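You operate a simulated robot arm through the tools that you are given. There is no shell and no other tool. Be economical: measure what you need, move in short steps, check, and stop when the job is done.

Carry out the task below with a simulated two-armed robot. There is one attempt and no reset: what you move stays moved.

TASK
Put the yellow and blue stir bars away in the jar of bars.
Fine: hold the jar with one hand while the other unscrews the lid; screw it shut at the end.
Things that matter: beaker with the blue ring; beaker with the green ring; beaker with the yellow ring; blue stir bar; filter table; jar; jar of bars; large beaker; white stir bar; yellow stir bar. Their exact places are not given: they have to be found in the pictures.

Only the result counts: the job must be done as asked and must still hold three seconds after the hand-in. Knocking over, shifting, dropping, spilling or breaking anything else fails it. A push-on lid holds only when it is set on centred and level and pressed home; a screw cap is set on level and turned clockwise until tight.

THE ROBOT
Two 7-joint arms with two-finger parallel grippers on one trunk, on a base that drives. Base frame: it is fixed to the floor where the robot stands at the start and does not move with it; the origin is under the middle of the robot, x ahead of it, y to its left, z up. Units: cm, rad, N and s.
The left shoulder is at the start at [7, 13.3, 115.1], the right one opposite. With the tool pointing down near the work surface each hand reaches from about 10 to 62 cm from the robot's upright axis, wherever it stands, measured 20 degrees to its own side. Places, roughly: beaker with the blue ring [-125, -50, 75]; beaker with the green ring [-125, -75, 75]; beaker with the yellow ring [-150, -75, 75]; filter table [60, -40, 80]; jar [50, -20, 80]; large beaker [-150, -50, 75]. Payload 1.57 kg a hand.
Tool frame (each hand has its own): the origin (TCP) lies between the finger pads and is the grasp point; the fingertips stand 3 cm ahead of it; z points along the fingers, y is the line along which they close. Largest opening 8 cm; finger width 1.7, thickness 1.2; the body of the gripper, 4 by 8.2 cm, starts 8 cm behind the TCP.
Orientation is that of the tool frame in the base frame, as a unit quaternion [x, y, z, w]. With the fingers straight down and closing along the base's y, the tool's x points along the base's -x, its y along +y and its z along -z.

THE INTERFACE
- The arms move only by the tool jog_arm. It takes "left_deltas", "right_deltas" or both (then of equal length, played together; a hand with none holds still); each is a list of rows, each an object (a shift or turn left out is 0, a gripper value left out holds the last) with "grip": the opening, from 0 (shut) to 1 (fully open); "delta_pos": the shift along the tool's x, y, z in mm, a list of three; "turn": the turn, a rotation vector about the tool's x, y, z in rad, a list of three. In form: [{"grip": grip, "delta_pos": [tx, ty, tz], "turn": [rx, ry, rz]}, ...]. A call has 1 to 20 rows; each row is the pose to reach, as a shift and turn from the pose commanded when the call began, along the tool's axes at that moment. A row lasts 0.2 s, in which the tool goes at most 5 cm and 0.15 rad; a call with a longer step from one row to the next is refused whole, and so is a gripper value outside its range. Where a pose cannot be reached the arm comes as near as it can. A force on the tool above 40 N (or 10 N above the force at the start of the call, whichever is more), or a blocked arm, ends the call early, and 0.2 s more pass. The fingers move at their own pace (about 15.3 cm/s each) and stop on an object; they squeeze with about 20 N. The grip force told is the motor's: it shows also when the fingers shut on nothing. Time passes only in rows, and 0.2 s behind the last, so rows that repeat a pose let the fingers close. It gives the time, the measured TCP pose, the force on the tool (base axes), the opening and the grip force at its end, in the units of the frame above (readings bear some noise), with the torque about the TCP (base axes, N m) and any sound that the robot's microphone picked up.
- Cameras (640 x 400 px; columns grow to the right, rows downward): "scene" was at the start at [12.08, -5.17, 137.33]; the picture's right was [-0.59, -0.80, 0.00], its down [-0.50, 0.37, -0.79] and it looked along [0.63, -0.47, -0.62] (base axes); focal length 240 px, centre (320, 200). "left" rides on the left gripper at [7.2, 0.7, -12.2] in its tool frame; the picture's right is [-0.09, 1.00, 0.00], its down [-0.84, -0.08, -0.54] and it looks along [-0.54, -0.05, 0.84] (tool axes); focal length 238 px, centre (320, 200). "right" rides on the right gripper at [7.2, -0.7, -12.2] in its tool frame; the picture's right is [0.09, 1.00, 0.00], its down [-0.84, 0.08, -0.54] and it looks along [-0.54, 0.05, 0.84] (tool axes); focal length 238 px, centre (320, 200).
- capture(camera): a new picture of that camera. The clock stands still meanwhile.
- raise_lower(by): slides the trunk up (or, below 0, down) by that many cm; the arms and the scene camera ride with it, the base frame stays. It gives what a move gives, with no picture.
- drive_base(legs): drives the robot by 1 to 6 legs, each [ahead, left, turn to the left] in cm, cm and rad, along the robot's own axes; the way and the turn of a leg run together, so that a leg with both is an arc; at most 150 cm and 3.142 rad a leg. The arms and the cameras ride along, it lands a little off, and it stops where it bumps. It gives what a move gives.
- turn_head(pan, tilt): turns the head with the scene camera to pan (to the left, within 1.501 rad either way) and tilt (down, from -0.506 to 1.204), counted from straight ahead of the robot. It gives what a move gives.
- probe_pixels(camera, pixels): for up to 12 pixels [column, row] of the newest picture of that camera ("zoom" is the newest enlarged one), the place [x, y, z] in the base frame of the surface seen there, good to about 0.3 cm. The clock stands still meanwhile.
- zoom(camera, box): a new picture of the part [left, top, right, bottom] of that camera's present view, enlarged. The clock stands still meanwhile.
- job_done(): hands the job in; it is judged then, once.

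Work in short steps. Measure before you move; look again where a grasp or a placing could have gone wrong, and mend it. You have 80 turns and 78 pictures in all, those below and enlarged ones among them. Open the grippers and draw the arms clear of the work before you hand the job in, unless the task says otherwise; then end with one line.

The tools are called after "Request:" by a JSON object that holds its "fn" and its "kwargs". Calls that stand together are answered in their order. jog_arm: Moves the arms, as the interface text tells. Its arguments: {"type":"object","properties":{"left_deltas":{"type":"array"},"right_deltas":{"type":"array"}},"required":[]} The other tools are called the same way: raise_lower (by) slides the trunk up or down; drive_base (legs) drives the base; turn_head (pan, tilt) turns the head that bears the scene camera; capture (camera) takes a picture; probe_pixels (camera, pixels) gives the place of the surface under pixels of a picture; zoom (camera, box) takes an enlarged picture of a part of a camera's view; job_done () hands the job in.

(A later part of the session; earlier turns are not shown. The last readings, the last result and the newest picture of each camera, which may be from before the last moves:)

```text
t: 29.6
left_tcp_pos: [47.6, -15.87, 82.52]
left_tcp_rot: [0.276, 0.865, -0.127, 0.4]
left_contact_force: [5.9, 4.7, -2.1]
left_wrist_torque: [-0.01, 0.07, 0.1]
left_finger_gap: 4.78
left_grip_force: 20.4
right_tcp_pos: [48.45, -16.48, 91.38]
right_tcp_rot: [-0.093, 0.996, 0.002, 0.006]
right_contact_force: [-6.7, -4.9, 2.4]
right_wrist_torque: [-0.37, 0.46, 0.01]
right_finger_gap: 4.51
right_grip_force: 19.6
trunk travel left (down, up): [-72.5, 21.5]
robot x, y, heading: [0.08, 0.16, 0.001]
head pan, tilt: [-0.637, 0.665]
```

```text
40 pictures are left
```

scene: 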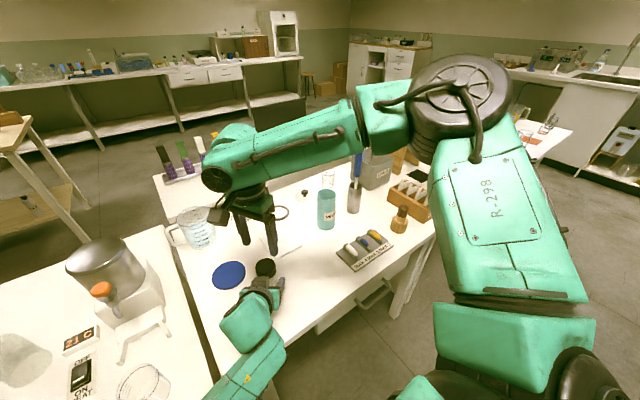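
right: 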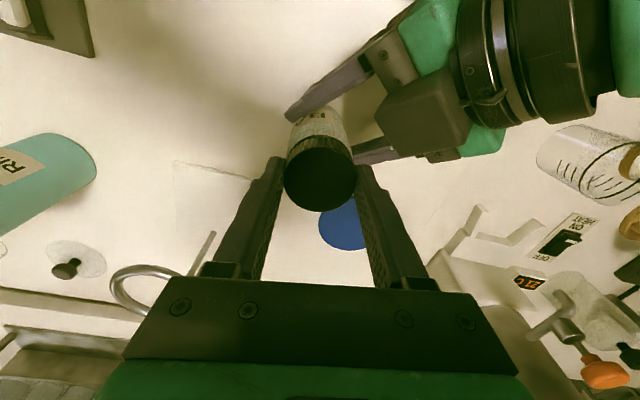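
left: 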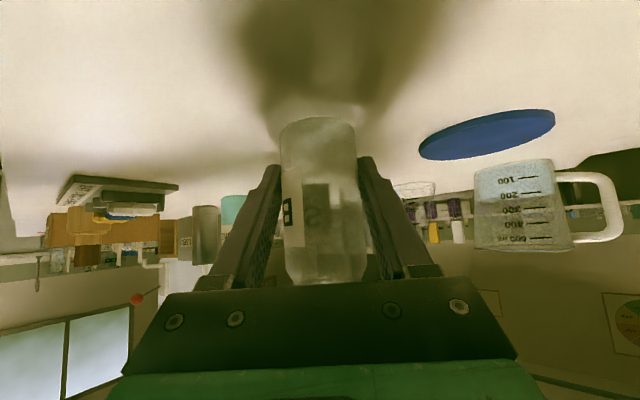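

The label stayed put, so the cap itself turned ~80°. I repeat: release, swing back, grip, turn.

Request:
{"fn": "jog_arm", "kwargs": {"right_deltas": [{"grip": 0.75}, {"grip": 0.75}, {"turn": [0, 0, 0.14]}, {"turn": [0, 0, 0.28]}, {"turn": [0, 0, 0.42]}, {"turn": [0, 0, 0.56]}, {"turn": [0, 0, 0.7]}, {"turn": [0, 0, 0.84]}, {"turn": [0, 0, 0.98]}, {"turn": [0, 0, 1.12]}, {"turn": [0, 0, 1.26]}, {"turn": [0, 0, 1.4]}, {"turn": [0, 0, 1.4]}, {"grip": 0.3, "turn": [0, 0, 1.4]}, {"grip": 0.3, "turn": [0, 0, 1.4]}, {"grip": 0.3, "turn": [0, 0, 1.4]}]}}

Request:
{"fn": "jog_arm", "kwargs": {"right_deltas": [{"turn": [0, 0, -0.14]}, {"turn": [0, 0, -0.28]}, {"turn": [0, 0, -0.42]}, {"turn": [0, 0, -0.56]}, {"turn": [0, 0, -0.7]}, {"turn": [0, 0, -0.84]}, {"turn": [0, 0, -0.98]}, {"turn": [0, 0, -1.12]}, {"turn": [0, 0, -1.26]}, {"turn": [0, 0, -1.4]}]}}

Request:
{"fn": "capture", "kwargs": {"camera": "right"}}

```text
t: 33.0
left_tcp_pos: [47.54, -15.86, 82.54]
left_tcp_rot: [0.276, 0.865, -0.126, 0.4]
left_contact_force: [5.8, 1.4, -1.1]
left_wrist_torque: [-0.06, 0.33, 0.08]
left_finger_gap: 4.77
left_grip_force: 19.9
right_tcp_pos: [48.48, -16.24, 91.41]
right_tcp_rot: [0.571, 0.821, 0.005, 0.003]
right_contact_force: [-6.0, 0.2, 1.0]
right_wrist_torque: [-0.03, 0.17, 0.05]
right_finger_gap: 4.51
right_grip_force: 19.4
trunk travel left (down, up): [-72.5, 21.5]
robot x, y, heading: [0.02, -0.12, 0.001]
head pan, tilt: [-0.637, 0.665]
```

```text
t: 35.2
left_tcp_pos: [47.49, -15.78, 82.54]
left_tcp_rot: [0.277, 0.864, -0.127, 0.4]
left_contact_force: [1.3, 5.1, -0.8]
left_wrist_torque: [-0.13, -0.28, 0.04]
left_finger_gap: 4.77
left_grip_force: 19.9
right_tcp_pos: [48.48, -16.49, 91.41]
right_tcp_rot: [-0.093, 0.996, 0.002, 0.006]
right_contact_force: [-2.4, -5.1, 1.1]
right_wrist_torque: [-0.32, 0.4, 0.0]
right_finger_gap: 4.52
right_grip_force: 19.9
trunk travel left (down, up): [-72.5, 21.5]
robot x, y, heading: [0.05, -0.28, -0.003]
head pan, tilt: [-0.637, 0.665]
```

```text
39 pictures are left
```

right: 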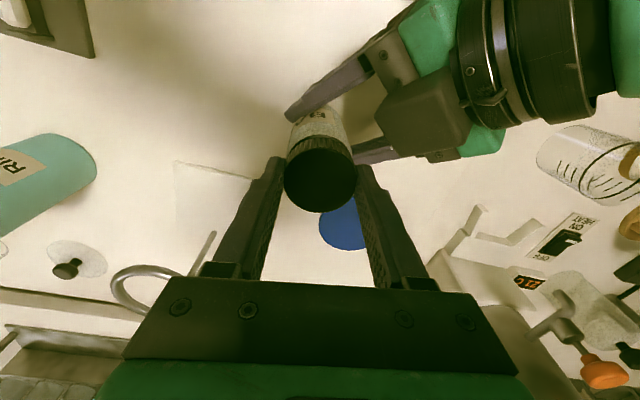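

Torque about z is now ~0. I test with a 4 mm lift whether the cap is free.

Request:
{"fn": "jog_arm", "kwargs": {"right_deltas": [{"delta_pos": [0, 0, -2]}, {"delta_pos": [0, 0, -4]}, {"delta_pos": [0, 0, -4]}]}}

Request:
{"fn": "zoom", "kwargs": {"camera": "right", "box": [250, 80, 410, 230]}}

```text
t: 36.0
left_tcp_pos: [47.52, -15.93, 82.67]
left_tcp_rot: [0.277, 0.863, -0.129, 0.401]
left_contact_force: [-4.6, 7.1, 11.5]
left_wrist_torque: [-0.37, -0.18, 0.04]
left_finger_gap: 4.74
left_grip_force: 20.2
right_tcp_pos: [48.4, -16.54, 91.75]
right_tcp_rot: [-0.092, 0.996, 0.002, 0.005]
right_contact_force: [4.0, -6.8, -12.1]
right_wrist_torque: [-0.37, -0.3, -0.01]
right_finger_gap: 4.5
right_grip_force: 19.5
trunk travel left (down, up): [-72.5, 21.5]
robot x, y, heading: [-0.02, 0.37, 0.001]
head pan, tilt: [-0.637, 0.665]
```

```text
2.67 times, centred on (330, 155) of right
```

zoom: 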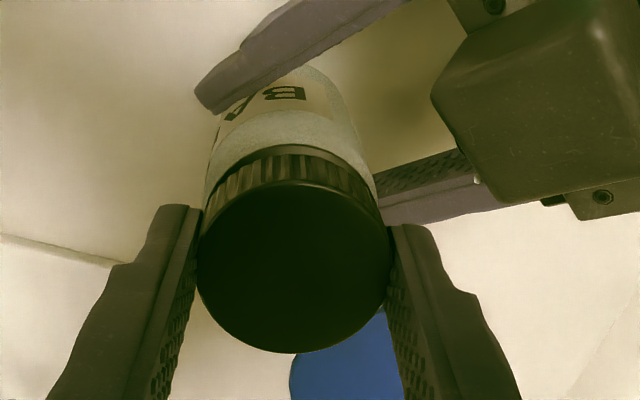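

Still threaded (12 N pull). I ease back down and make two more strokes.

Request:
{"fn": "jog_arm", "kwargs": {"right_deltas": [{"delta_pos": [0, 0, 3]}, {"grip": 0.75, "delta_pos": [0, 0, 3]}, {"delta_pos": [0, 0, 3]}, {"delta_pos": [0, 0, 3], "turn": [0, 0, 0.14]}, {"delta_pos": [0, 0, 3], "turn": [0, 0, 0.28]}, {"delta_pos": [0, 0, 3], "turn": [0, 0, 0.42]}, {"delta_pos": [0, 0, 3], "turn": [0, 0, 0.56]}, {"delta_pos": [0, 0, 3], "turn": [0, 0, 0.7]}, {"delta_pos": [0, 0, 3], "turn": [0, 0, 0.84]}, {"delta_pos": [0, 0, 3], "turn": [0, 0, 0.98]}, {"delta_pos": [0, 0, 3], "turn": [0, 0, 1.12]}, {"delta_pos": [0, 0, 3], "turn": [0, 0, 1.26]}, {"delta_pos": [0, 0, 3], "turn": [0, 0, 1.4]}, {"delta_pos": [0, 0, 3], "turn": [0, 0, 1.4]}, {"grip": 0.3, "delta_pos": [0, 0, 3], "turn": [0, 0, 1.4]}, {"grip": 0.3, "delta_pos": [0, 0, 3], "turn": [0, 0, 1.4]}, {"grip": 0.3, "delta_pos": [0, 0, 3], "turn": [0, 0, 1.4]}]}}

Request:
{"fn": "jog_arm", "kwargs": {"right_deltas": [{"turn": [0, 0, -0.14]}, {"turn": [0, 0, -0.28]}, {"turn": [0, 0, -0.42]}, {"turn": [0, 0, -0.56]}, {"turn": [0, 0, -0.7]}, {"turn": [0, 0, -0.84]}, {"turn": [0, 0, -0.98]}, {"turn": [0, 0, -1.12]}, {"turn": [0, 0, -1.26]}, {"turn": [0, 0, -1.4]}]}}

Request:
{"fn": "jog_arm", "kwargs": {"right_deltas": [{"delta_pos": [0, 0, -2]}, {"delta_pos": [0, 0, -4]}, {"delta_pos": [0, 0, -4]}]}}

```text
t: 39.6
left_tcp_pos: [47.59, -15.79, 82.58]
left_tcp_rot: [0.276, 0.865, -0.127, 0.4]
left_contact_force: [5.3, 1.1, -1.0]
left_wrist_torque: [-0.1, 0.39, 0.05]
left_finger_gap: 4.76
left_grip_force: 19.9
right_tcp_pos: [48.45, -16.56, 91.49]
right_tcp_rot: [0.571, 0.821, 0.006, 0.002]
right_contact_force: [-4.6, -0.9, 0.9]
right_wrist_torque: [-0.03, 0.12, 0.03]
right_finger_gap: 4.5
right_grip_force: 19.6
trunk travel left (down, up): [-72.5, 21.5]
robot x, y, heading: [0.09, 0.11, -0.003]
head pan, tilt: [-0.637, 0.665]
```

```text
t: 41.9
left_tcp_pos: [47.52, -15.82, 82.66]
left_tcp_rot: [0.277, 0.864, -0.128, 0.4]
left_contact_force: [-0.7, 0.4, -1.7]
left_wrist_torque: [0.01, 0.02, 0.01]
left_finger_gap: 4.77
left_grip_force: 20.0
right_tcp_pos: [48.54, -16.38, 91.52]
right_tcp_rot: [-0.094, 0.996, 0.003, 0.006]
right_contact_force: [0.1, -0.1, -0.6]
right_wrist_torque: [-0.02, 0.0, -0.01]
right_finger_gap: 4.49
right_grip_force: 20.0
trunk travel left (down, up): [-72.5, 21.5]
robot x, y, heading: [0.06, -0.3, 0.001]
head pan, tilt: [-0.637, 0.665]
```

```text
t: 42.6
left_tcp_pos: [47.4, -15.77, 82.45]
left_tcp_rot: [0.278, 0.864, -0.128, 0.399]
left_contact_force: [1.6, -0.3, -0.5]
left_wrist_torque: [-0.01, 0.06, 0.02]
left_finger_gap: 4.74
left_grip_force: 20.1
right_tcp_pos: [48.57, -16.46, 91.87]
right_tcp_rot: [-0.093, 0.996, 0.003, 0.007]
right_contact_force: [-0.8, 0.2, -0.6]
right_wrist_torque: [0.02, 0.01, -0.02]
right_finger_gap: 4.51
right_grip_force: 19.5
trunk travel left (down, up): [-72.5, 21.5]
robot x, y, heading: [0.06, -0.2, 0.004]
head pan, tilt: [-0.637, 0.665]
```

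No force at all: the cap is free. I lift it 80 mm and carry it over the free spot at (43,−27.5).

Request:
{"fn": "jog_arm", "kwargs": {"right_deltas": [{"delta_pos": [0, 0, -20]}, {"delta_pos": [0, 0, -45]}, {"delta_pos": [0, 0, -75]}, {"delta_pos": [15, -20, -75], "turn": [0.001, 0.003, 0.04]}, {"delta_pos": [30, -40, -75], "turn": [0.002, 0.006, 0.08]}, {"delta_pos": [45, -60, -75], "turn": [0.003, 0.009, 0.12]}, {"delta_pos": [60, -80, -75], "turn": [0.004, 0.012, 0.16]}, {"delta_pos": [75, -98, -75], "turn": [0.005, 0.014, 0.187]}, {"delta_pos": [75, -98, -75], "turn": [0.005, 0.014, 0.187]}]}}

Request:
{"fn": "capture", "kwargs": {"camera": "scene"}}

Request:
{"fn": "capture", "kwargs": {"camera": "right"}}

```text
t: 44.6
left_tcp_pos: [47.56, -15.84, 82.53]
left_tcp_rot: [0.277, 0.864, -0.127, 0.4]
left_contact_force: [-0.2, 0.5, -0.4]
left_wrist_torque: [-0.02, -0.02, -0.02]
left_finger_gap: 4.75
left_grip_force: 20.1
right_tcp_pos: [42.88, -27.55, 99.41]
right_tcp_rot: [0.001, 1.0, 0.0, -0.001]
right_contact_force: [-0.1, 0.1, 0.8]
right_wrist_torque: [0.01, 0.02, -0.01]
right_finger_gap: 4.52
right_grip_force: 19.5
trunk travel left (down, up): [-72.5, 21.5]
robot x, y, heading: [-0.31, 0.47, 0.0]
head pan, tilt: [-0.637, 0.665]
```

```text
37 pictures are left
```

scene: 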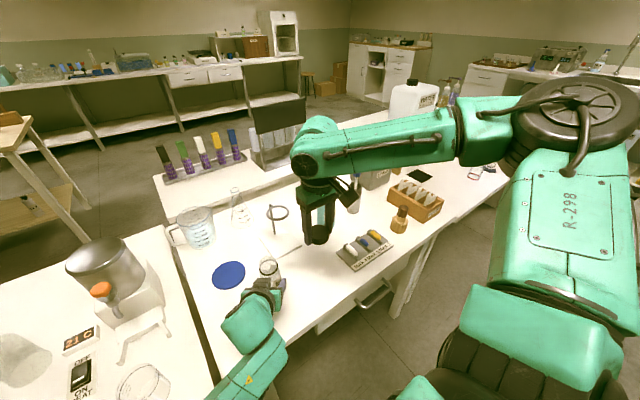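

```text
36 pictures are left
```

right: 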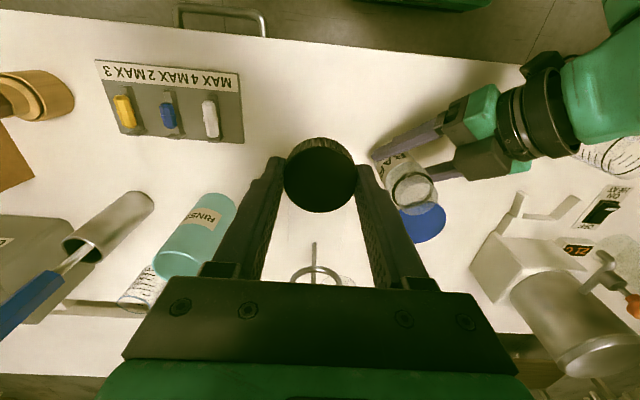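

Cap in hand, jar open. I descend 176 mm (cap should then hover a few mm above the table).

Request:
{"fn": "jog_arm", "kwargs": {"right_deltas": [{"delta_pos": [0, 0, 40]}, {"delta_pos": [0, 0, 80]}, {"delta_pos": [0, 0, 115]}, {"delta_pos": [0, 0, 145]}, {"delta_pos": [0, 0, 165]}, {"delta_pos": [0, 0, 173]}, {"delta_pos": [0, 0, 176]}, {"delta_pos": [0, 0, 176]}]}}

Request:
{"fn": "zoom", "kwargs": {"camera": "scene", "box": [240, 200, 400, 300]}}

Request:
{"fn": "zoom", "kwargs": {"camera": "right", "box": [240, 80, 480, 240]}}

```text
t: 46.5
left_tcp_pos: [47.54, -15.82, 82.56]
left_tcp_rot: [0.278, 0.864, -0.128, 0.399]
left_contact_force: [-0.7, 0.4, -0.5]
left_wrist_torque: [-0.01, -0.01, 0.0]
left_finger_gap: 4.76
left_grip_force: 19.3
right_tcp_pos: [42.73, -27.6, 81.83]
right_tcp_rot: [0.001, 1.0, 0.0, -0.001]
right_contact_force: [-0.4, -0.3, 0.0]
right_wrist_torque: [0.01, 0.01, 0.0]
right_finger_gap: 4.5
right_grip_force: 20.1
trunk travel left (down, up): [-72.5, 21.5]
robot x, y, heading: [-0.35, 0.14, -0.004]
head pan, tilt: [-0.637, 0.665]
```

```text
4.00 times, centred on (320, 250) of scene
```

zoom: 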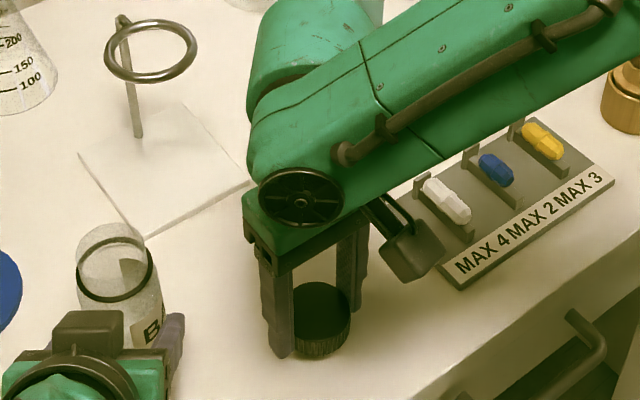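

```text
2.50 times, centred on (360, 160) of right
```

zoom: 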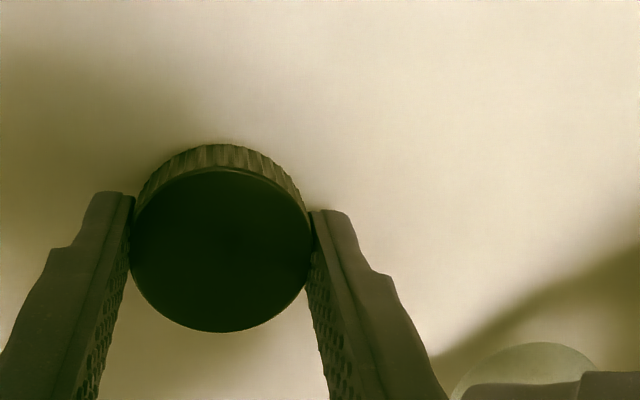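

Close above the table with no contact yet. I lower 5 mm slowly and read the force.

Request:
{"fn": "jog_arm", "kwargs": {"right_deltas": [{"delta_pos": [0, 0, 2]}, {"delta_pos": [0, 0, 3]}, {"delta_pos": [0, 0, 4]}, {"delta_pos": [0, 0, 5]}]}}

```text
t: 47.5
left_tcp_pos: [47.47, -15.82, 82.62]
left_tcp_rot: [0.277, 0.864, -0.128, 0.4]
left_contact_force: [0.4, 0.3, 0.4]
left_wrist_torque: [-0.01, 0.0, 0.0]
left_finger_gap: 4.78
left_grip_force: 20.1
right_tcp_pos: [42.86, -27.44, 81.28]
right_tcp_rot: [0.002, 1.0, 0.0, -0.001]
right_contact_force: [-0.1, 0.1, 0.1]
right_wrist_torque: [-0.02, 0.0, -0.02]
right_finger_gap: 4.5
right_grip_force: 20.1
trunk travel left (down, up): [-72.5, 21.5]
robot x, y, heading: [0.14, -0.1, -0.002]
head pan, tilt: [-0.637, 0.665]
```

Request:
{"fn": "jog_arm", "kwargs": {"right_deltas": [{"delta_pos": [0, 0, 1]}, {"delta_pos": [0, 0, 2]}, {"delta_pos": [0, 0, 3]}]}}

```text
t: 48.2
left_tcp_pos: [47.64, -15.75, 82.63]
left_tcp_rot: [0.276, 0.864, -0.127, 0.401]
left_contact_force: [0.5, -0.1, -0.2]
left_wrist_torque: [0.0, 0.02, 0.04]
left_finger_gap: 4.74
left_grip_force: 20.1
right_tcp_pos: [42.78, -27.51, 81.1]
right_tcp_rot: [0.001, 1.0, 0.0, 0.001]
right_contact_force: [0.9, -2.2, 5.9]
right_wrist_torque: [0.08, 0.06, -0.02]
right_finger_gap: 4.52
right_grip_force: 20.3
trunk travel left (down, up): [-72.5, 21.5]
robot x, y, heading: [0.19, 0.07, 0.005]
head pan, tilt: [-0.637, 0.665]
```

Cap rests on the table (TCP z 81.1, 6 N). I release it, rise, and move above the blue bar at (44.4,−46.3).

Request:
{"fn": "jog_arm", "kwargs": {"right_deltas": [{"grip": 0.6, "delta_pos": [0, 0, -1]}, {"grip": 0.72, "delta_pos": [0, 0, -1]}, {"delta_pos": [0, 0, -1]}, {"delta_pos": [0, 0, -20]}, {"delta_pos": [0, 0, -50]}, {"delta_pos": [0, 0, -80]}, {"delta_pos": [0, -35, -90]}, {"delta_pos": [-5, -75, -90]}, {"delta_pos": [-10, -115, -90]}, {"delta_pos": [-16, -155, -90]}, {"grip": 0.5, "delta_pos": [-18, -188, -90]}, {"grip": 0.5, "delta_pos": [-18, -188, -70]}]}}

Request:
{"fn": "capture", "kwargs": {"camera": "right"}}

Request:
{"fn": "capture", "kwargs": {"camera": "scene"}}

```text
t: 50.9
left_tcp_pos: [47.47, -15.73, 82.44]
left_tcp_rot: [0.277, 0.864, -0.128, 0.399]
left_contact_force: [-0.1, -0.5, -0.7]
left_wrist_torque: [0.05, 0.01, -0.03]
left_finger_gap: 4.77
left_grip_force: 19.6
right_tcp_pos: [44.69, -46.42, 87.89]
right_tcp_rot: [0.001, 1.0, -0.001, -0.001]
right_contact_force: [-0.2, -0.4, 0.8]
right_wrist_torque: [0.0, -0.01, 0.0]
right_finger_gap: 4.02
right_grip_force: 0.0
trunk travel left (down, up): [-72.5, 21.5]
robot x, y, heading: [0.12, -0.1, 0.0]
head pan, tilt: [-0.637, 0.665]
```

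```text
33 pictures are left
```

right: 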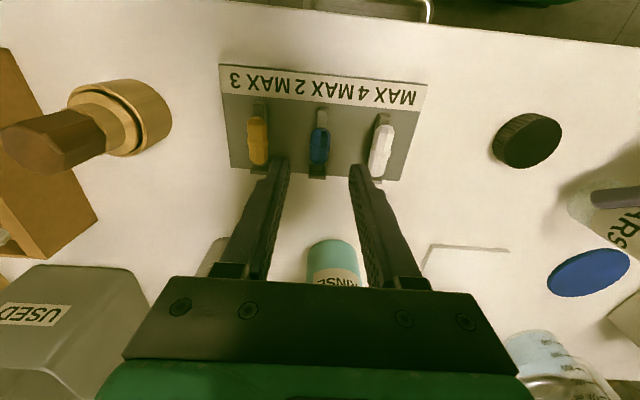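

```text
32 pictures are left
```

scene: 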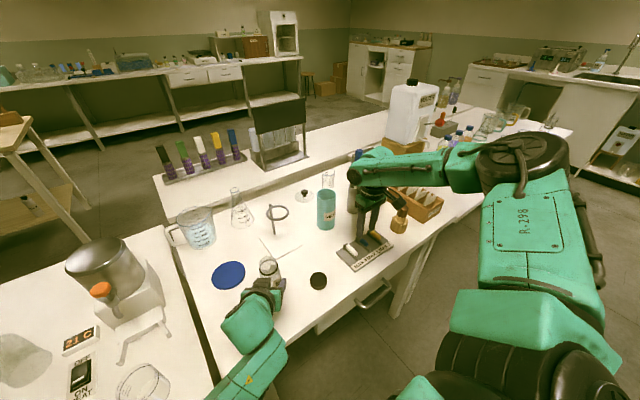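

Blue bar lines up at (319,146) between the fingers. I descend 53 mm and close.

Request:
{"fn": "jog_arm", "kwargs": {"right_deltas": [{"delta_pos": [0, 1, 20]}, {"delta_pos": [0, 1, 38]}, {"delta_pos": [0, 1, 48]}, {"delta_pos": [0, 1, 53]}, {"delta_pos": [0, 1, 53]}, {"grip": 0.3, "delta_pos": [0, 1, 53]}, {"grip": 0.1, "delta_pos": [0, 1, 53]}, {"grip": 0.05, "delta_pos": [0, 1, 53]}, {"grip": 0.05, "delta_pos": [0, 1, 53]}]}}

Request:
{"fn": "zoom", "kwargs": {"camera": "right", "box": [220, 70, 420, 210]}}

```text
t: 52.9
left_tcp_pos: [47.6, -15.81, 82.46]
left_tcp_rot: [0.277, 0.864, -0.128, 0.4]
left_contact_force: [0.1, -0.1, -1.3]
left_wrist_torque: [0.01, -0.03, 0.01]
left_finger_gap: 4.76
left_grip_force: 20.1
right_tcp_pos: [44.61, -46.38, 82.62]
right_tcp_rot: [0.001, 1.0, 0.001, -0.001]
right_contact_force: [0.0, 0.3, 0.9]
right_wrist_torque: [-0.01, -0.01, -0.01]
right_finger_gap: 1.37
right_grip_force: 20.0
trunk travel left (down, up): [-72.5, 21.5]
robot x, y, heading: [-0.04, 0.22, -0.003]
head pan, tilt: [-0.637, 0.665]
```

```text
2.86 times, centred on (320, 140) of right
```

zoom: 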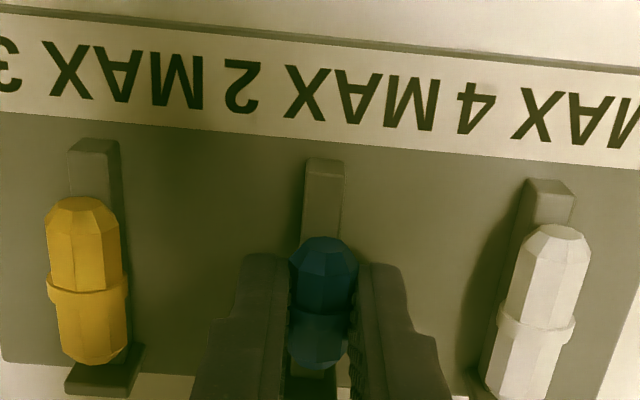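

Blue bar gripped (gap 1.37). I lift 120 mm and look at the jar mouth.

Request:
{"fn": "jog_arm", "kwargs": {"right_deltas": [{"delta_pos": [0, 0, -10]}, {"delta_pos": [0, 0, -30]}, {"delta_pos": [0, 0, -60]}, {"delta_pos": [0, 0, -95]}, {"delta_pos": [0, 0, -130]}, {"delta_pos": [0, 0, -160]}]}}

Request:
{"fn": "zoom", "kwargs": {"camera": "scene", "box": [235, 245, 315, 305]}}

Request:
{"fn": "capture", "kwargs": {"camera": "right"}}

```text
t: 54.2
left_tcp_pos: [47.51, -15.74, 82.61]
left_tcp_rot: [0.277, 0.864, -0.128, 0.401]
left_contact_force: [-0.5, 0.0, -0.8]
left_wrist_torque: [-0.01, -0.01, -0.03]
left_finger_gap: 4.74
left_grip_force: 20.0
right_tcp_pos: [44.53, -46.12, 98.8]
right_tcp_rot: [0.001, 1.0, 0.001, 0.0]
right_contact_force: [0.8, 0.3, 0.3]
right_wrist_torque: [-0.03, 0.05, 0.01]
right_finger_gap: 1.34
right_grip_force: 19.8
trunk travel left (down, up): [-72.5, 21.5]
robot x, y, heading: [-0.09, 0.08, 0.0]
head pan, tilt: [-0.637, 0.665]
```

```text
6.67 times, centred on (275, 275) of scene
```

zoom: 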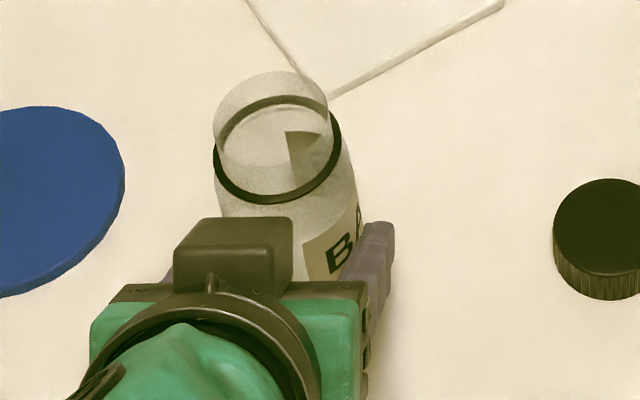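

```text
29 pictures are left
```

right: 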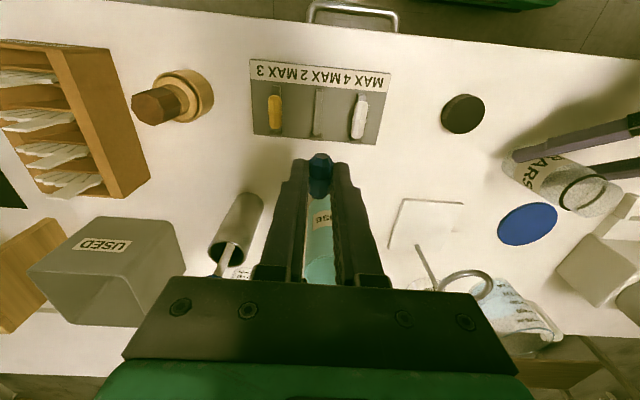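

Mouth centre ≈(48.5,−16.5), rim z≈89.8, ~4 cm wide. To drop the bar end-first I tip the right hand 75° about its closing axis, pointing toward the jar from the right side, at a safe point (46,−28,104).

Request:
{"fn": "jog_arm", "kwargs": {"right_deltas": [{"delta_pos": [-1, 15, -5], "turn": [-0.066, -0.0945, -0.086]}, {"delta_pos": [-2, 30, -10], "turn": [-0.132, -0.189, -0.172]}, {"delta_pos": [-4, 45, -15], "turn": [-0.198, -0.284, -0.258]}, {"delta_pos": [-5, 60, -20], "turn": [-0.264, -0.378, -0.344]}, {"delta_pos": [-6, 75, -25], "turn": [-0.33, -0.473, -0.43]}, {"delta_pos": [-7, 90, -30], "turn": [-0.397, -0.567, -0.516]}, {"delta_pos": [-9, 105, -35], "turn": [-0.463, -0.662, -0.602]}, {"delta_pos": [-10, 120, -40], "turn": [-0.529, -0.756, -0.688]}, {"delta_pos": [-11, 135, -44], "turn": [-0.595, -0.851, -0.774]}, {"delta_pos": [-13, 150, -48], "turn": [-0.661, -0.945, -0.86]}, {"delta_pos": [-14, 165, -50], "turn": [-0.727, -1.04, -0.946]}, {"delta_pos": [-15, 181, -52], "turn": [-0.793, -1.134, -1.032]}, {"delta_pos": [-15, 181, -52], "turn": [-0.793, -1.134, -1.032]}]}}

Request:
{"fn": "capture", "kwargs": {"camera": "scene"}}

```text
t: 57.0
left_tcp_pos: [47.52, -15.79, 82.57]
left_tcp_rot: [0.277, 0.865, -0.126, 0.399]
left_contact_force: [0.1, 0.3, -0.2]
left_wrist_torque: [0.04, 0.0, 0.01]
left_finger_gap: 4.75
left_grip_force: 20.5
right_tcp_pos: [46.16, -28.25, 103.96]
right_tcp_rot: [-0.454, 0.65, 0.349, 0.499]
right_contact_force: [-0.1, 0.3, -0.1]
right_wrist_torque: [0.0, 0.0, 0.01]
right_finger_gap: 1.34
right_grip_force: 20.2
trunk travel left (down, up): [-72.5, 21.5]
robot x, y, heading: [0.15, 0.28, -0.0]
head pan, tilt: [-0.637, 0.665]
```

```text
28 pictures are left
```

scene: 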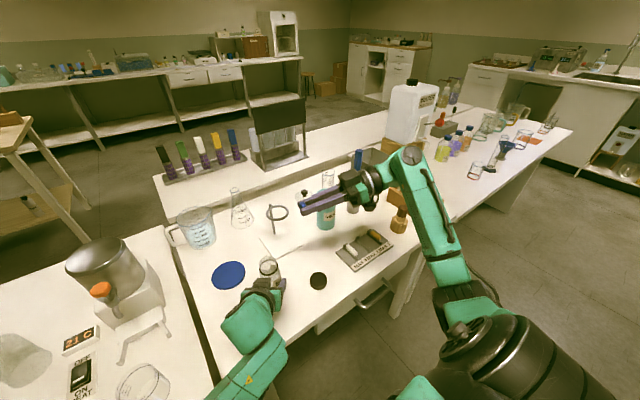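

The pose is reached, the blue tip hangs at the fingertips. I move over the mouth at z≈98 and check alignment.

Request:
{"fn": "jog_arm", "kwargs": {"right_deltas": [{"delta_pos": [8, 5, 30]}, {"delta_pos": [16, 9, 60]}, {"delta_pos": [24, 14, 90]}, {"delta_pos": [31, 18, 116]}, {"delta_pos": [31, 18, 116]}]}}

Request:
{"fn": "zoom", "kwargs": {"camera": "scene", "box": [220, 220, 340, 310]}}

Request:
{"fn": "capture", "kwargs": {"camera": "right"}}

```text
t: 58.2
left_tcp_pos: [47.56, -15.87, 82.54]
left_tcp_rot: [0.278, 0.865, -0.127, 0.399]
left_contact_force: [0.2, 0.9, -0.6]
left_wrist_torque: [0.01, -0.01, 0.0]
left_finger_gap: 4.76
left_grip_force: 20.0
right_tcp_pos: [47.99, -17.75, 97.58]
right_tcp_rot: [-0.453, 0.65, 0.35, 0.5]
right_contact_force: [-0.7, -0.8, 0.0]
right_wrist_torque: [0.0, -0.02, 0.01]
right_finger_gap: 1.36
right_grip_force: 19.6
trunk travel left (down, up): [-72.5, 21.5]
robot x, y, heading: [-0.17, 0.19, -0.003]
head pan, tilt: [-0.637, 0.665]
```

```text
4.44 times, centred on (280, 265) of scene
```

zoom: 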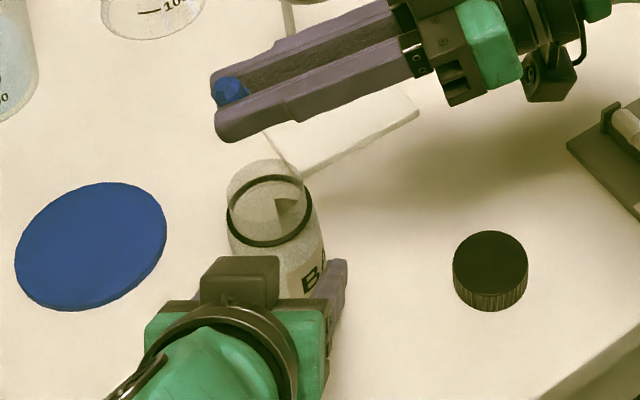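

```text
26 pictures are left
```

right: 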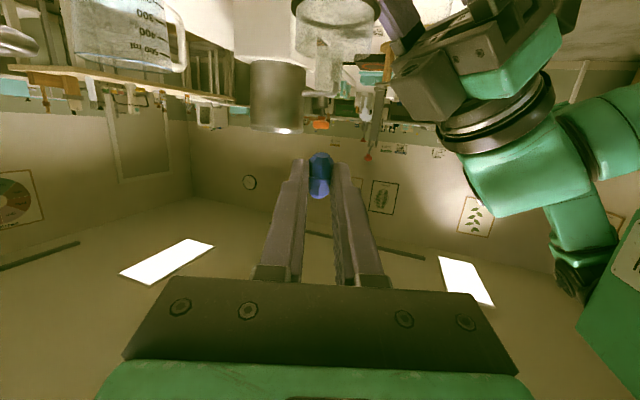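

Alignment agrees in the wrist view (jar at col ≈336 as expected for its lower position). I lower to ~15 mm above final and check.

Request:
{"fn": "jog_arm", "kwargs": {"right_deltas": [{"delta_pos": [15, 0, 4]}, {"delta_pos": [30, 0, 8]}, {"delta_pos": [42, 0, 11]}, {"delta_pos": [45, 0, 12]}, {"delta_pos": [45, 0, 12]}]}}

Request:
{"fn": "zoom", "kwargs": {"camera": "scene", "box": [230, 230, 310, 290]}}

Request:
{"fn": "zoom", "kwargs": {"camera": "right", "box": [250, 60, 410, 210]}}

```text
t: 59.5
left_tcp_pos: [47.59, -15.75, 82.55]
left_tcp_rot: [0.277, 0.865, -0.127, 0.4]
left_contact_force: [0.3, 0.0, -0.7]
left_wrist_torque: [0.0, -0.01, 0.01]
left_finger_gap: 4.72
left_grip_force: 19.3
right_tcp_pos: [47.85, -17.57, 93.01]
right_tcp_rot: [-0.453, 0.651, 0.348, 0.499]
right_contact_force: [-0.3, -0.3, -0.5]
right_wrist_torque: [0.0, -0.01, 0.0]
right_finger_gap: 1.36
right_grip_force: 19.9
trunk travel left (down, up): [-72.5, 21.5]
robot x, y, heading: [-0.26, -0.34, -0.0]
head pan, tilt: [-0.637, 0.665]
```

```text
6.67 times, centred on (270, 260) of scene
```

zoom: 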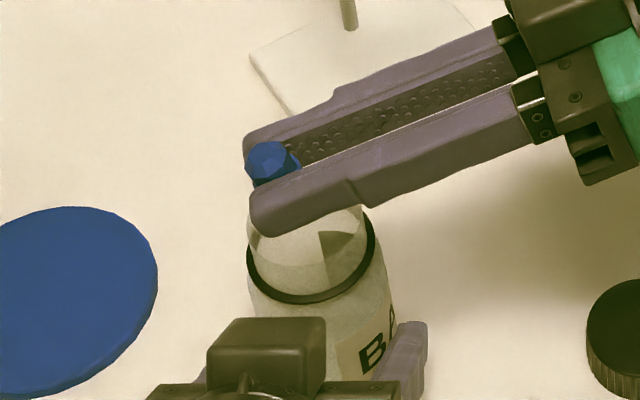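

```text
2.67 times, centred on (330, 135) of right
```

zoom: 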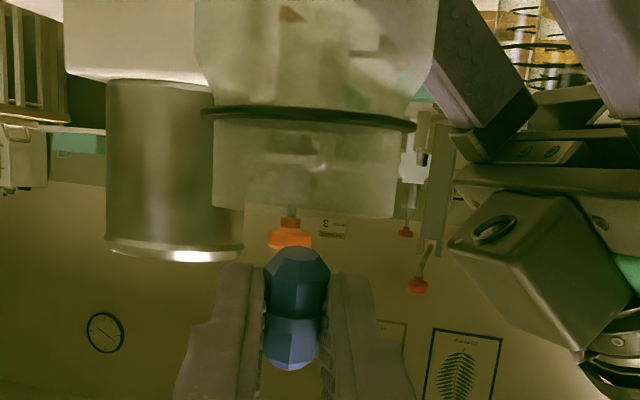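

The wrist view shows bar and neck well aligned; the bar end is ~8 mm above the rim. I lower 11 mm with a 4 mm pull-back to centre and release.

Request:
{"fn": "jog_arm", "kwargs": {"right_deltas": [{"delta_pos": [4, 0, -4]}, {"delta_pos": [8, 0, -2]}, {"delta_pos": [12, 0, -1]}, {"delta_pos": [12, 0, -1]}]}}

Request:
{"fn": "zoom", "kwargs": {"camera": "right", "box": [250, 60, 410, 210]}}

```text
t: 60.5
left_tcp_pos: [47.54, -15.88, 82.5]
left_tcp_rot: [0.277, 0.864, -0.128, 0.4]
left_contact_force: [-0.4, 0.1, -1.4]
left_wrist_torque: [-0.03, 0.01, -0.01]
left_finger_gap: 4.74
left_grip_force: 19.9
right_tcp_pos: [47.82, -18.25, 91.94]
right_tcp_rot: [-0.454, 0.651, 0.349, 0.499]
right_contact_force: [-0.1, -0.5, -0.1]
right_wrist_torque: [0.01, 0.0, 0.02]
right_finger_gap: 1.36
right_grip_force: 20.4
trunk travel left (down, up): [-72.5, 21.5]
robot x, y, heading: [0.07, 0.05, 0.002]
head pan, tilt: [-0.637, 0.665]
```

```text
2.67 times, centred on (330, 135) of right
```

zoom: 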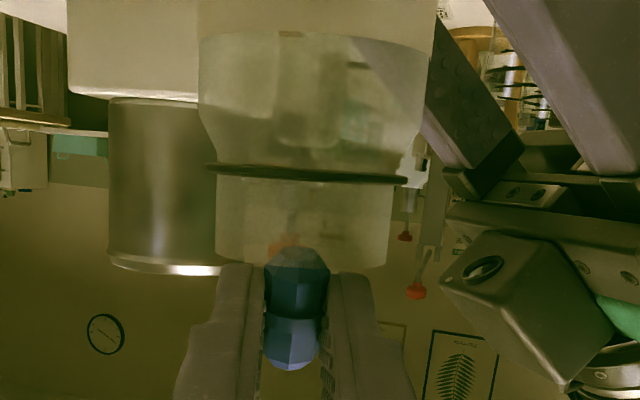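

The bar's end is inside the neck. I release and draw up.

Request:
{"fn": "jog_arm", "kwargs": {"right_deltas": [{"grip": 0.35}, {"grip": 0.35}, {"grip": 0.35}]}}

Request:
{"fn": "zoom", "kwargs": {"camera": "right", "box": [250, 0, 410, 150]}}

```text
t: 61.2
left_tcp_pos: [47.64, -15.76, 82.54]
left_tcp_rot: [0.277, 0.865, -0.127, 0.399]
left_contact_force: [0.9, -0.1, -0.2]
left_wrist_torque: [0.04, 0.03, -0.02]
left_finger_gap: 4.74
left_grip_force: 19.9
right_tcp_pos: [47.89, -18.15, 91.98]
right_tcp_rot: [-0.453, 0.651, 0.349, 0.499]
right_contact_force: [-0.3, -0.3, 0.6]
right_wrist_torque: [-0.02, 0.01, 0.01]
right_finger_gap: 2.81
right_grip_force: 0.0
trunk travel left (down, up): [-72.5, 21.5]
robot x, y, heading: [-0.19, 0.02, -0.001]
head pan, tilt: [-0.637, 0.665]
```

```text
2.67 times, centred on (330, 75) of right
```

zoom: 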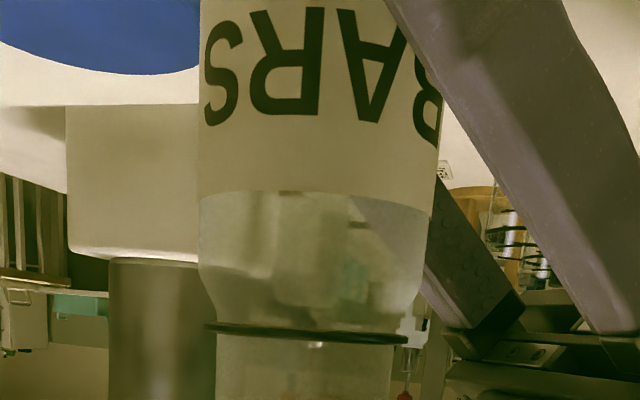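

I go up and retrace to above the yellow bar with the hand upright again.

Request:
{"fn": "jog_arm", "kwargs": {"right_deltas": [{"delta_pos": [-30, 0, -8]}, {"delta_pos": [-60, 0, -16]}, {"delta_pos": [-90, 0, -24]}, {"delta_pos": [-116, 0, -31]}, {"delta_pos": [-104, -7, -56], "turn": [0.066, 0.0945, 0.086]}, {"delta_pos": [-92, -14, -80], "turn": [0.132, 0.189, 0.172]}, {"delta_pos": [-81, -21, -105], "turn": [0.198, 0.284, 0.258]}, {"delta_pos": [-69, -29, -130], "turn": [0.264, 0.378, 0.344]}, {"delta_pos": [-57, -36, -155], "turn": [0.33, 0.473, 0.43]}, {"delta_pos": [-45, -43, -179], "turn": [0.397, 0.567, 0.516]}, {"delta_pos": [-33, -50, -204], "turn": [0.463, 0.662, 0.602]}, {"delta_pos": [-21, -57, -229], "turn": [0.529, 0.756, 0.688]}, {"delta_pos": [-10, -64, -254], "turn": [0.595, 0.851, 0.774]}, {"delta_pos": [2, -72, -278], "turn": [0.661, 0.945, 0.86]}, {"delta_pos": [14, -79, -303], "turn": [0.727, 1.04, 0.946]}, {"delta_pos": [26, -86, -328], "turn": [0.793, 1.134, 1.032]}, {"grip": 0.5, "delta_pos": [26, -86, -328], "turn": [0.793, 1.134, 1.032]}]}}

Request:
{"fn": "capture", "kwargs": {"camera": "right"}}

Request:
{"fn": "zoom", "kwargs": {"camera": "scene", "box": [220, 220, 340, 310]}}

```text
t: 64.8
left_tcp_pos: [47.4, -15.72, 82.58]
left_tcp_rot: [0.277, 0.864, -0.128, 0.4]
left_contact_force: [0.2, 0.1, -0.6]
left_wrist_torque: [0.07, -0.03, 0.02]
left_finger_gap: 4.76
left_grip_force: 20.3
right_tcp_pos: [44.67, -51.47, 97.81]
right_tcp_rot: [0.002, 1.0, -0.001, -0.001]
right_contact_force: [-0.6, -0.5, 0.1]
right_wrist_torque: [-0.02, 0.02, -0.02]
right_finger_gap: 4.01
right_grip_force: 0.0
trunk travel left (down, up): [-72.5, 21.5]
robot x, y, heading: [0.03, -0.08, -0.003]
head pan, tilt: [-0.637, 0.665]
```

```text
21 pictures are left
```

right: 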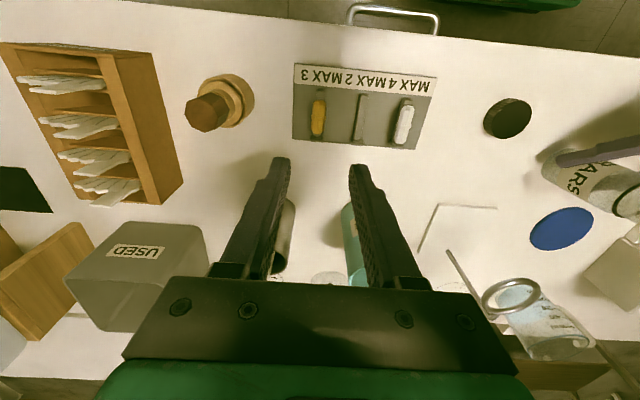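

```text
4.44 times, centred on (280, 265) of scene
```

zoom: 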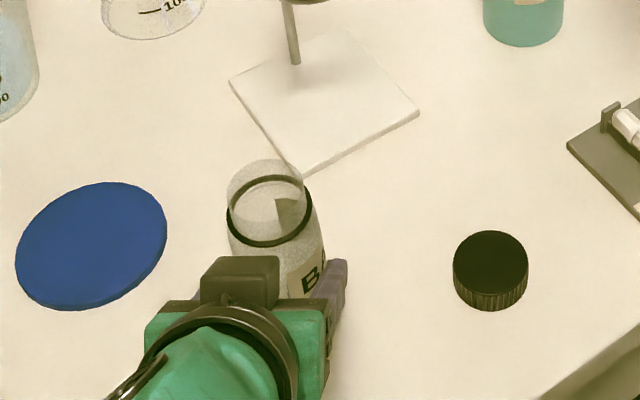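

Yellow bar is at (318,118), in line with the fingers. I descend 152 mm and grip.

Request:
{"fn": "jog_arm", "kwargs": {"right_deltas": [{"delta_pos": [-2, 0, 35]}, {"delta_pos": [-2, 0, 75]}, {"delta_pos": [-2, 0, 110]}, {"delta_pos": [-2, 0, 135]}, {"delta_pos": [-2, 0, 147]}, {"delta_pos": [-2, 0, 152]}, {"delta_pos": [-2, 0, 152]}, {"grip": 0.3, "delta_pos": [-2, 0, 152]}, {"grip": 0.1, "delta_pos": [-2, 0, 152]}, {"grip": 0.05, "delta_pos": [-2, 0, 152]}, {"grip": 0.05, "delta_pos": [-2, 0, 152]}]}}

Request:
{"fn": "zoom", "kwargs": {"camera": "right", "box": [220, 70, 420, 210]}}

```text
t: 67.2
left_tcp_pos: [47.56, -15.74, 82.49]
left_tcp_rot: [0.278, 0.864, -0.128, 0.399]
left_contact_force: [0.3, 0.8, -1.6]
left_wrist_torque: [0.02, 0.03, 0.01]
left_finger_gap: 4.76
left_grip_force: 20.1
right_tcp_pos: [44.95, -51.33, 82.68]
right_tcp_rot: [0.001, 1.0, 0.0, -0.001]
right_contact_force: [0.0, -0.6, 0.0]
right_wrist_torque: [0.02, -0.01, -0.01]
right_finger_gap: 1.34
right_grip_force: 19.9
trunk travel left (down, up): [-72.5, 21.5]
robot x, y, heading: [0.1, -0.03, 0.002]
head pan, tilt: [-0.637, 0.665]
```

```text
2.86 times, centred on (320, 140) of right
```

zoom: 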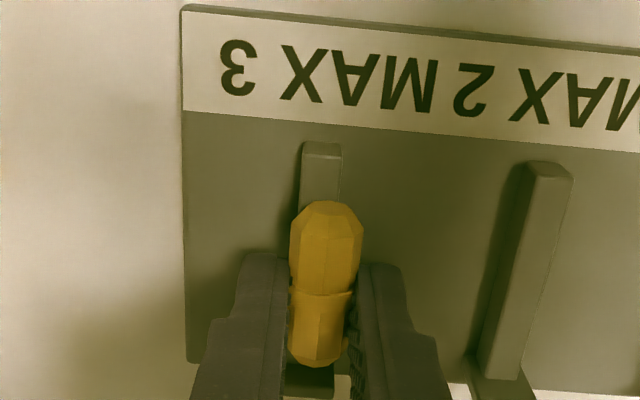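

Yellow bar gripped (1.34). I lift and repeat the tipped transfer to (46,−28,104).

Request:
{"fn": "jog_arm", "kwargs": {"right_deltas": [{"delta_pos": [0, 0, -12]}, {"delta_pos": [0, 0, -40]}, {"delta_pos": [0, 0, -80]}, {"delta_pos": [0, 0, -120]}, {"delta_pos": [0, 0, -161]}, {"delta_pos": [-1, 19, -165], "turn": [-0.066, -0.0945, -0.086]}, {"delta_pos": [-2, 38, -170], "turn": [-0.132, -0.189, -0.172]}, {"delta_pos": [-3, 58, -174], "turn": [-0.198, -0.284, -0.258]}, {"delta_pos": [-4, 77, -178], "turn": [-0.264, -0.378, -0.344]}, {"delta_pos": [-5, 96, -183], "turn": [-0.33, -0.473, -0.43]}, {"delta_pos": [-6, 115, -187], "turn": [-0.397, -0.567, -0.516]}, {"delta_pos": [-7, 135, -191], "turn": [-0.463, -0.662, -0.602]}, {"delta_pos": [-8, 154, -196], "turn": [-0.529, -0.756, -0.688]}, {"delta_pos": [-9, 173, -200], "turn": [-0.595, -0.851, -0.774]}, {"delta_pos": [-10, 192, -204], "turn": [-0.661, -0.945, -0.86]}, {"delta_pos": [-11, 212, -209], "turn": [-0.727, -1.04, -0.946]}, {"delta_pos": [-12, 231, -213], "turn": [-0.793, -1.134, -1.032]}, {"delta_pos": [-12, 231, -213], "turn": [-0.793, -1.134, -1.032]}]}}

```text
t: 71.0
left_tcp_pos: [47.46, -15.75, 82.51]
left_tcp_rot: [0.277, 0.864, -0.127, 0.4]
left_contact_force: [0.4, -0.7, -0.2]
left_wrist_torque: [0.03, 0.03, -0.03]
left_finger_gap: 4.74
left_grip_force: 19.8
right_tcp_pos: [46.19, -28.26, 104.09]
right_tcp_rot: [-0.454, 0.651, 0.348, 0.499]
right_contact_force: [-0.2, -0.2, 0.3]
right_wrist_torque: [0.0, -0.02, -0.02]
right_finger_gap: 1.36
right_grip_force: 20.0
trunk travel left (down, up): [-72.5, 21.5]
robot x, y, heading: [-0.31, -0.0, -0.0]
head pan, tilt: [-0.637, 0.665]
```

I go over the mouth and down to ~1 cm above the release pose, then check.

Request:
{"fn": "jog_arm", "kwargs": {"right_deltas": [{"delta_pos": [9, 5, 29]}, {"delta_pos": [18, 9, 58]}, {"delta_pos": [27, 14, 87]}, {"delta_pos": [36, 18, 116]}, {"delta_pos": [36, 18, 116]}, {"delta_pos": [50, 18, 119]}, {"delta_pos": [65, 18, 123]}, {"delta_pos": [71, 18, 125]}, {"delta_pos": [71, 18, 125]}]}}

Request:
{"fn": "zoom", "kwargs": {"camera": "right", "box": [250, 60, 410, 210]}}

Request:
{"fn": "zoom", "kwargs": {"camera": "scene", "box": [230, 230, 310, 290]}}

```text
t: 73.0
left_tcp_pos: [47.61, -15.97, 82.54]
left_tcp_rot: [0.277, 0.864, -0.127, 0.4]
left_contact_force: [-0.7, 1.3, -0.9]
left_wrist_torque: [0.0, 0.02, -0.01]
left_finger_gap: 4.76
left_grip_force: 19.8
right_tcp_pos: [48.06, -18.16, 93.92]
right_tcp_rot: [-0.453, 0.651, 0.349, 0.499]
right_contact_force: [0.3, 0.1, -0.2]
right_wrist_torque: [-0.01, 0.03, 0.0]
right_finger_gap: 1.34
right_grip_force: 19.7
trunk travel left (down, up): [-72.5, 21.5]
robot x, y, heading: [-0.06, -0.08, -0.002]
head pan, tilt: [-0.637, 0.665]
```

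```text
2.67 times, centred on (330, 135) of right
```

zoom: 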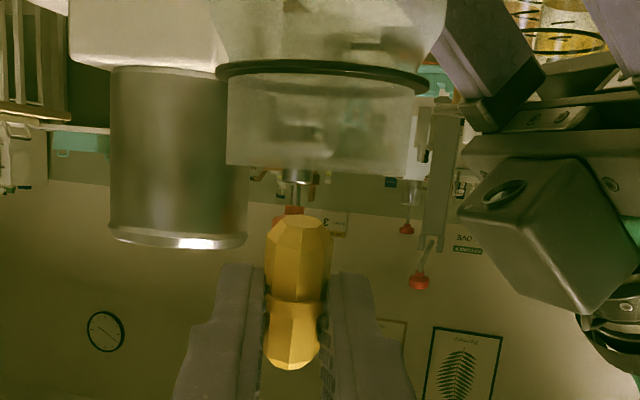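

```text
6.67 times, centred on (270, 260) of scene
```

zoom: 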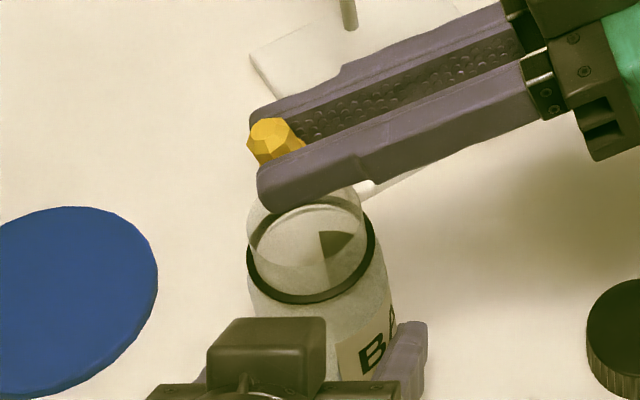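

Bar end ~1.1 cm above the rim. I shift 1.5 mm sideways and 2 mm forward, lower 20 mm and check before release.

Request:
{"fn": "jog_arm", "kwargs": {"right_deltas": [{"delta_pos": [0, 1.5, 2]}, {"delta_pos": [6, 1.5, 4]}, {"delta_pos": [12, 1.5, 5]}, {"delta_pos": [17, 1.5, 6]}, {"delta_pos": [19, 1.5, 7]}, {"delta_pos": [19, 1.5, 7]}]}}

Request:
{"fn": "zoom", "kwargs": {"camera": "right", "box": [250, 60, 410, 210]}}

```text
t: 74.5
left_tcp_pos: [47.5, -15.8, 82.54]
left_tcp_rot: [0.277, 0.865, -0.127, 0.4]
left_contact_force: [0.1, 0.3, -0.4]
left_wrist_torque: [0.01, 0.01, 0.04]
left_finger_gap: 4.74
left_grip_force: 20.1
right_tcp_pos: [47.85, -17.87, 92.0]
right_tcp_rot: [-0.454, 0.651, 0.349, 0.499]
right_contact_force: [0.1, 0.0, -1.4]
right_wrist_torque: [0.01, -0.01, 0.0]
right_finger_gap: 1.34
right_grip_force: 20.2
trunk travel left (down, up): [-72.5, 21.5]
robot x, y, heading: [0.37, -0.1, -0.001]
head pan, tilt: [-0.637, 0.665]
```

```text
2.67 times, centred on (330, 135) of right
```

zoom: 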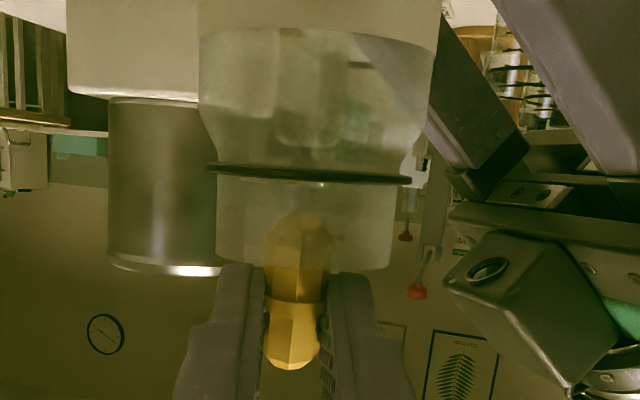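

The end is well inside. I release and rise.

Request:
{"fn": "jog_arm", "kwargs": {"right_deltas": [{"grip": 0.35}, {"grip": 0.35}, {"grip": 0.35}, {"delta_pos": [-30, 0, -8]}, {"delta_pos": [-60, 0, -16]}, {"delta_pos": [-90, 0, -24]}, {"delta_pos": [-116, 0, -31]}]}}

Request:
{"fn": "zoom", "kwargs": {"camera": "scene", "box": [230, 230, 310, 290]}}

```text
t: 76.0
left_tcp_pos: [47.53, -15.78, 82.54]
left_tcp_rot: [0.278, 0.864, -0.128, 0.4]
left_contact_force: [0.1, 0.7, -1.0]
left_wrist_torque: [-0.01, 0.0, 0.02]
left_finger_gap: 4.75
left_grip_force: 20.7
right_tcp_pos: [47.93, -17.95, 103.95]
right_tcp_rot: [-0.454, 0.651, 0.349, 0.499]
right_contact_force: [-0.3, 0.7, 0.0]
right_wrist_torque: [0.01, 0.01, -0.01]
right_finger_gap: 2.8
right_grip_force: 0.1
trunk travel left (down, up): [-72.5, 21.5]
robot x, y, heading: [-0.19, -0.18, -0.005]
head pan, tilt: [-0.637, 0.665]
```

```text
6.67 times, centred on (270, 260) of scene
```

zoom: 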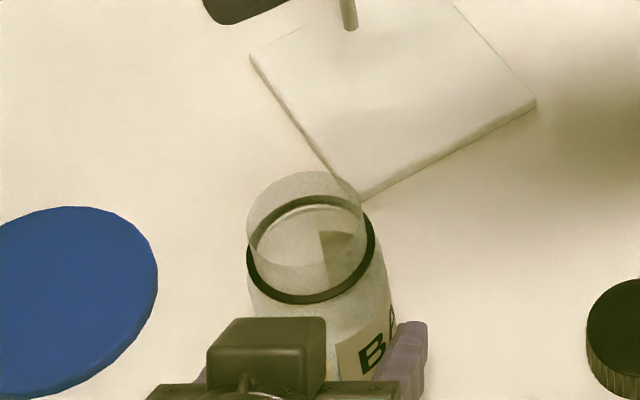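

I check the jar inside with the left camera, and swing the right hand upright above the cap.

Request:
{"fn": "jog_arm", "kwargs": {"right_deltas": [{"delta_pos": [2, 1, -9], "turn": [0.066, 0.0945, 0.086]}, {"delta_pos": [5, 3, -17], "turn": [0.132, 0.189, 0.172]}, {"delta_pos": [7, 4, -26], "turn": [0.198, 0.284, 0.258]}, {"delta_pos": [9, 5, -35], "turn": [0.264, 0.378, 0.344]}, {"delta_pos": [12, 7, -43], "turn": [0.33, 0.473, 0.43]}, {"delta_pos": [14, 8, -52], "turn": [0.397, 0.567, 0.516]}, {"delta_pos": [16, 9, -61], "turn": [0.463, 0.662, 0.602]}, {"delta_pos": [19, 11, -69], "turn": [0.529, 0.756, 0.688]}, {"delta_pos": [21, 12, -78], "turn": [0.595, 0.851, 0.774]}, {"delta_pos": [23, 13, -87], "turn": [0.661, 0.945, 0.86]}, {"delta_pos": [26, 15, -95], "turn": [0.727, 1.04, 0.946]}, {"delta_pos": [28, 16, -104], "turn": [0.793, 1.134, 1.032]}, {"grip": 0.75, "delta_pos": [60, 16, -95], "turn": [0.793, 1.134, 1.032]}, {"delta_pos": [95, 16, -86], "turn": [0.793, 1.134, 1.032]}, {"delta_pos": [95, 16, -86], "turn": [0.793, 1.134, 1.032]}]}}

Request:
{"fn": "capture", "kwargs": {"camera": "right"}}

Request:
{"fn": "zoom", "kwargs": {"camera": "left", "box": [240, 90, 420, 300]}}

```text
t: 79.2
left_tcp_pos: [47.54, -15.83, 82.56]
left_tcp_rot: [0.277, 0.864, -0.127, 0.4]
left_contact_force: [-0.3, -0.3, -1.2]
left_wrist_torque: [0.01, 0.01, -0.03]
left_finger_gap: 4.75
left_grip_force: 19.8
right_tcp_pos: [42.66, -27.29, 96.91]
right_tcp_rot: [0.001, 1.0, 0.0, -0.001]
right_contact_force: [-0.3, -0.1, 0.6]
right_wrist_torque: [-0.02, 0.0, -0.01]
right_finger_gap: 6.02
right_grip_force: 0.0
trunk travel left (down, up): [-72.5, 21.5]
robot x, y, heading: [-0.37, -0.03, -0.002]
head pan, tilt: [-0.637, 0.665]
```

```text
14 pictures are left
```

right: 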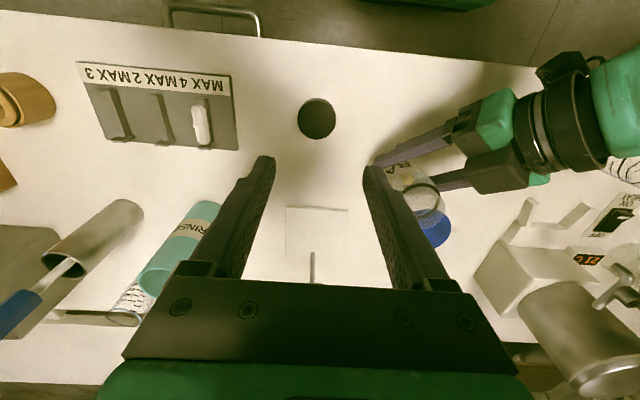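

```text
1.90 times, centred on (330, 195) of left
```

zoom: 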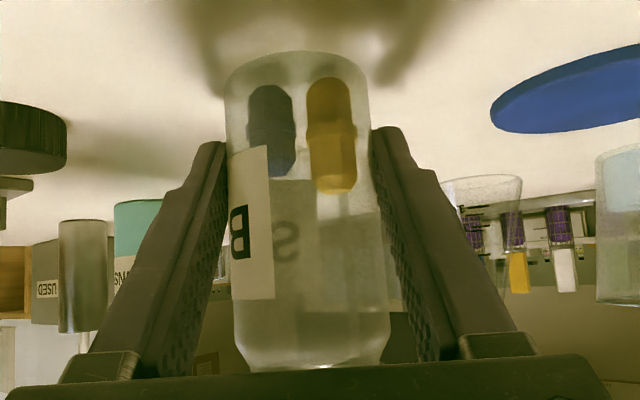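

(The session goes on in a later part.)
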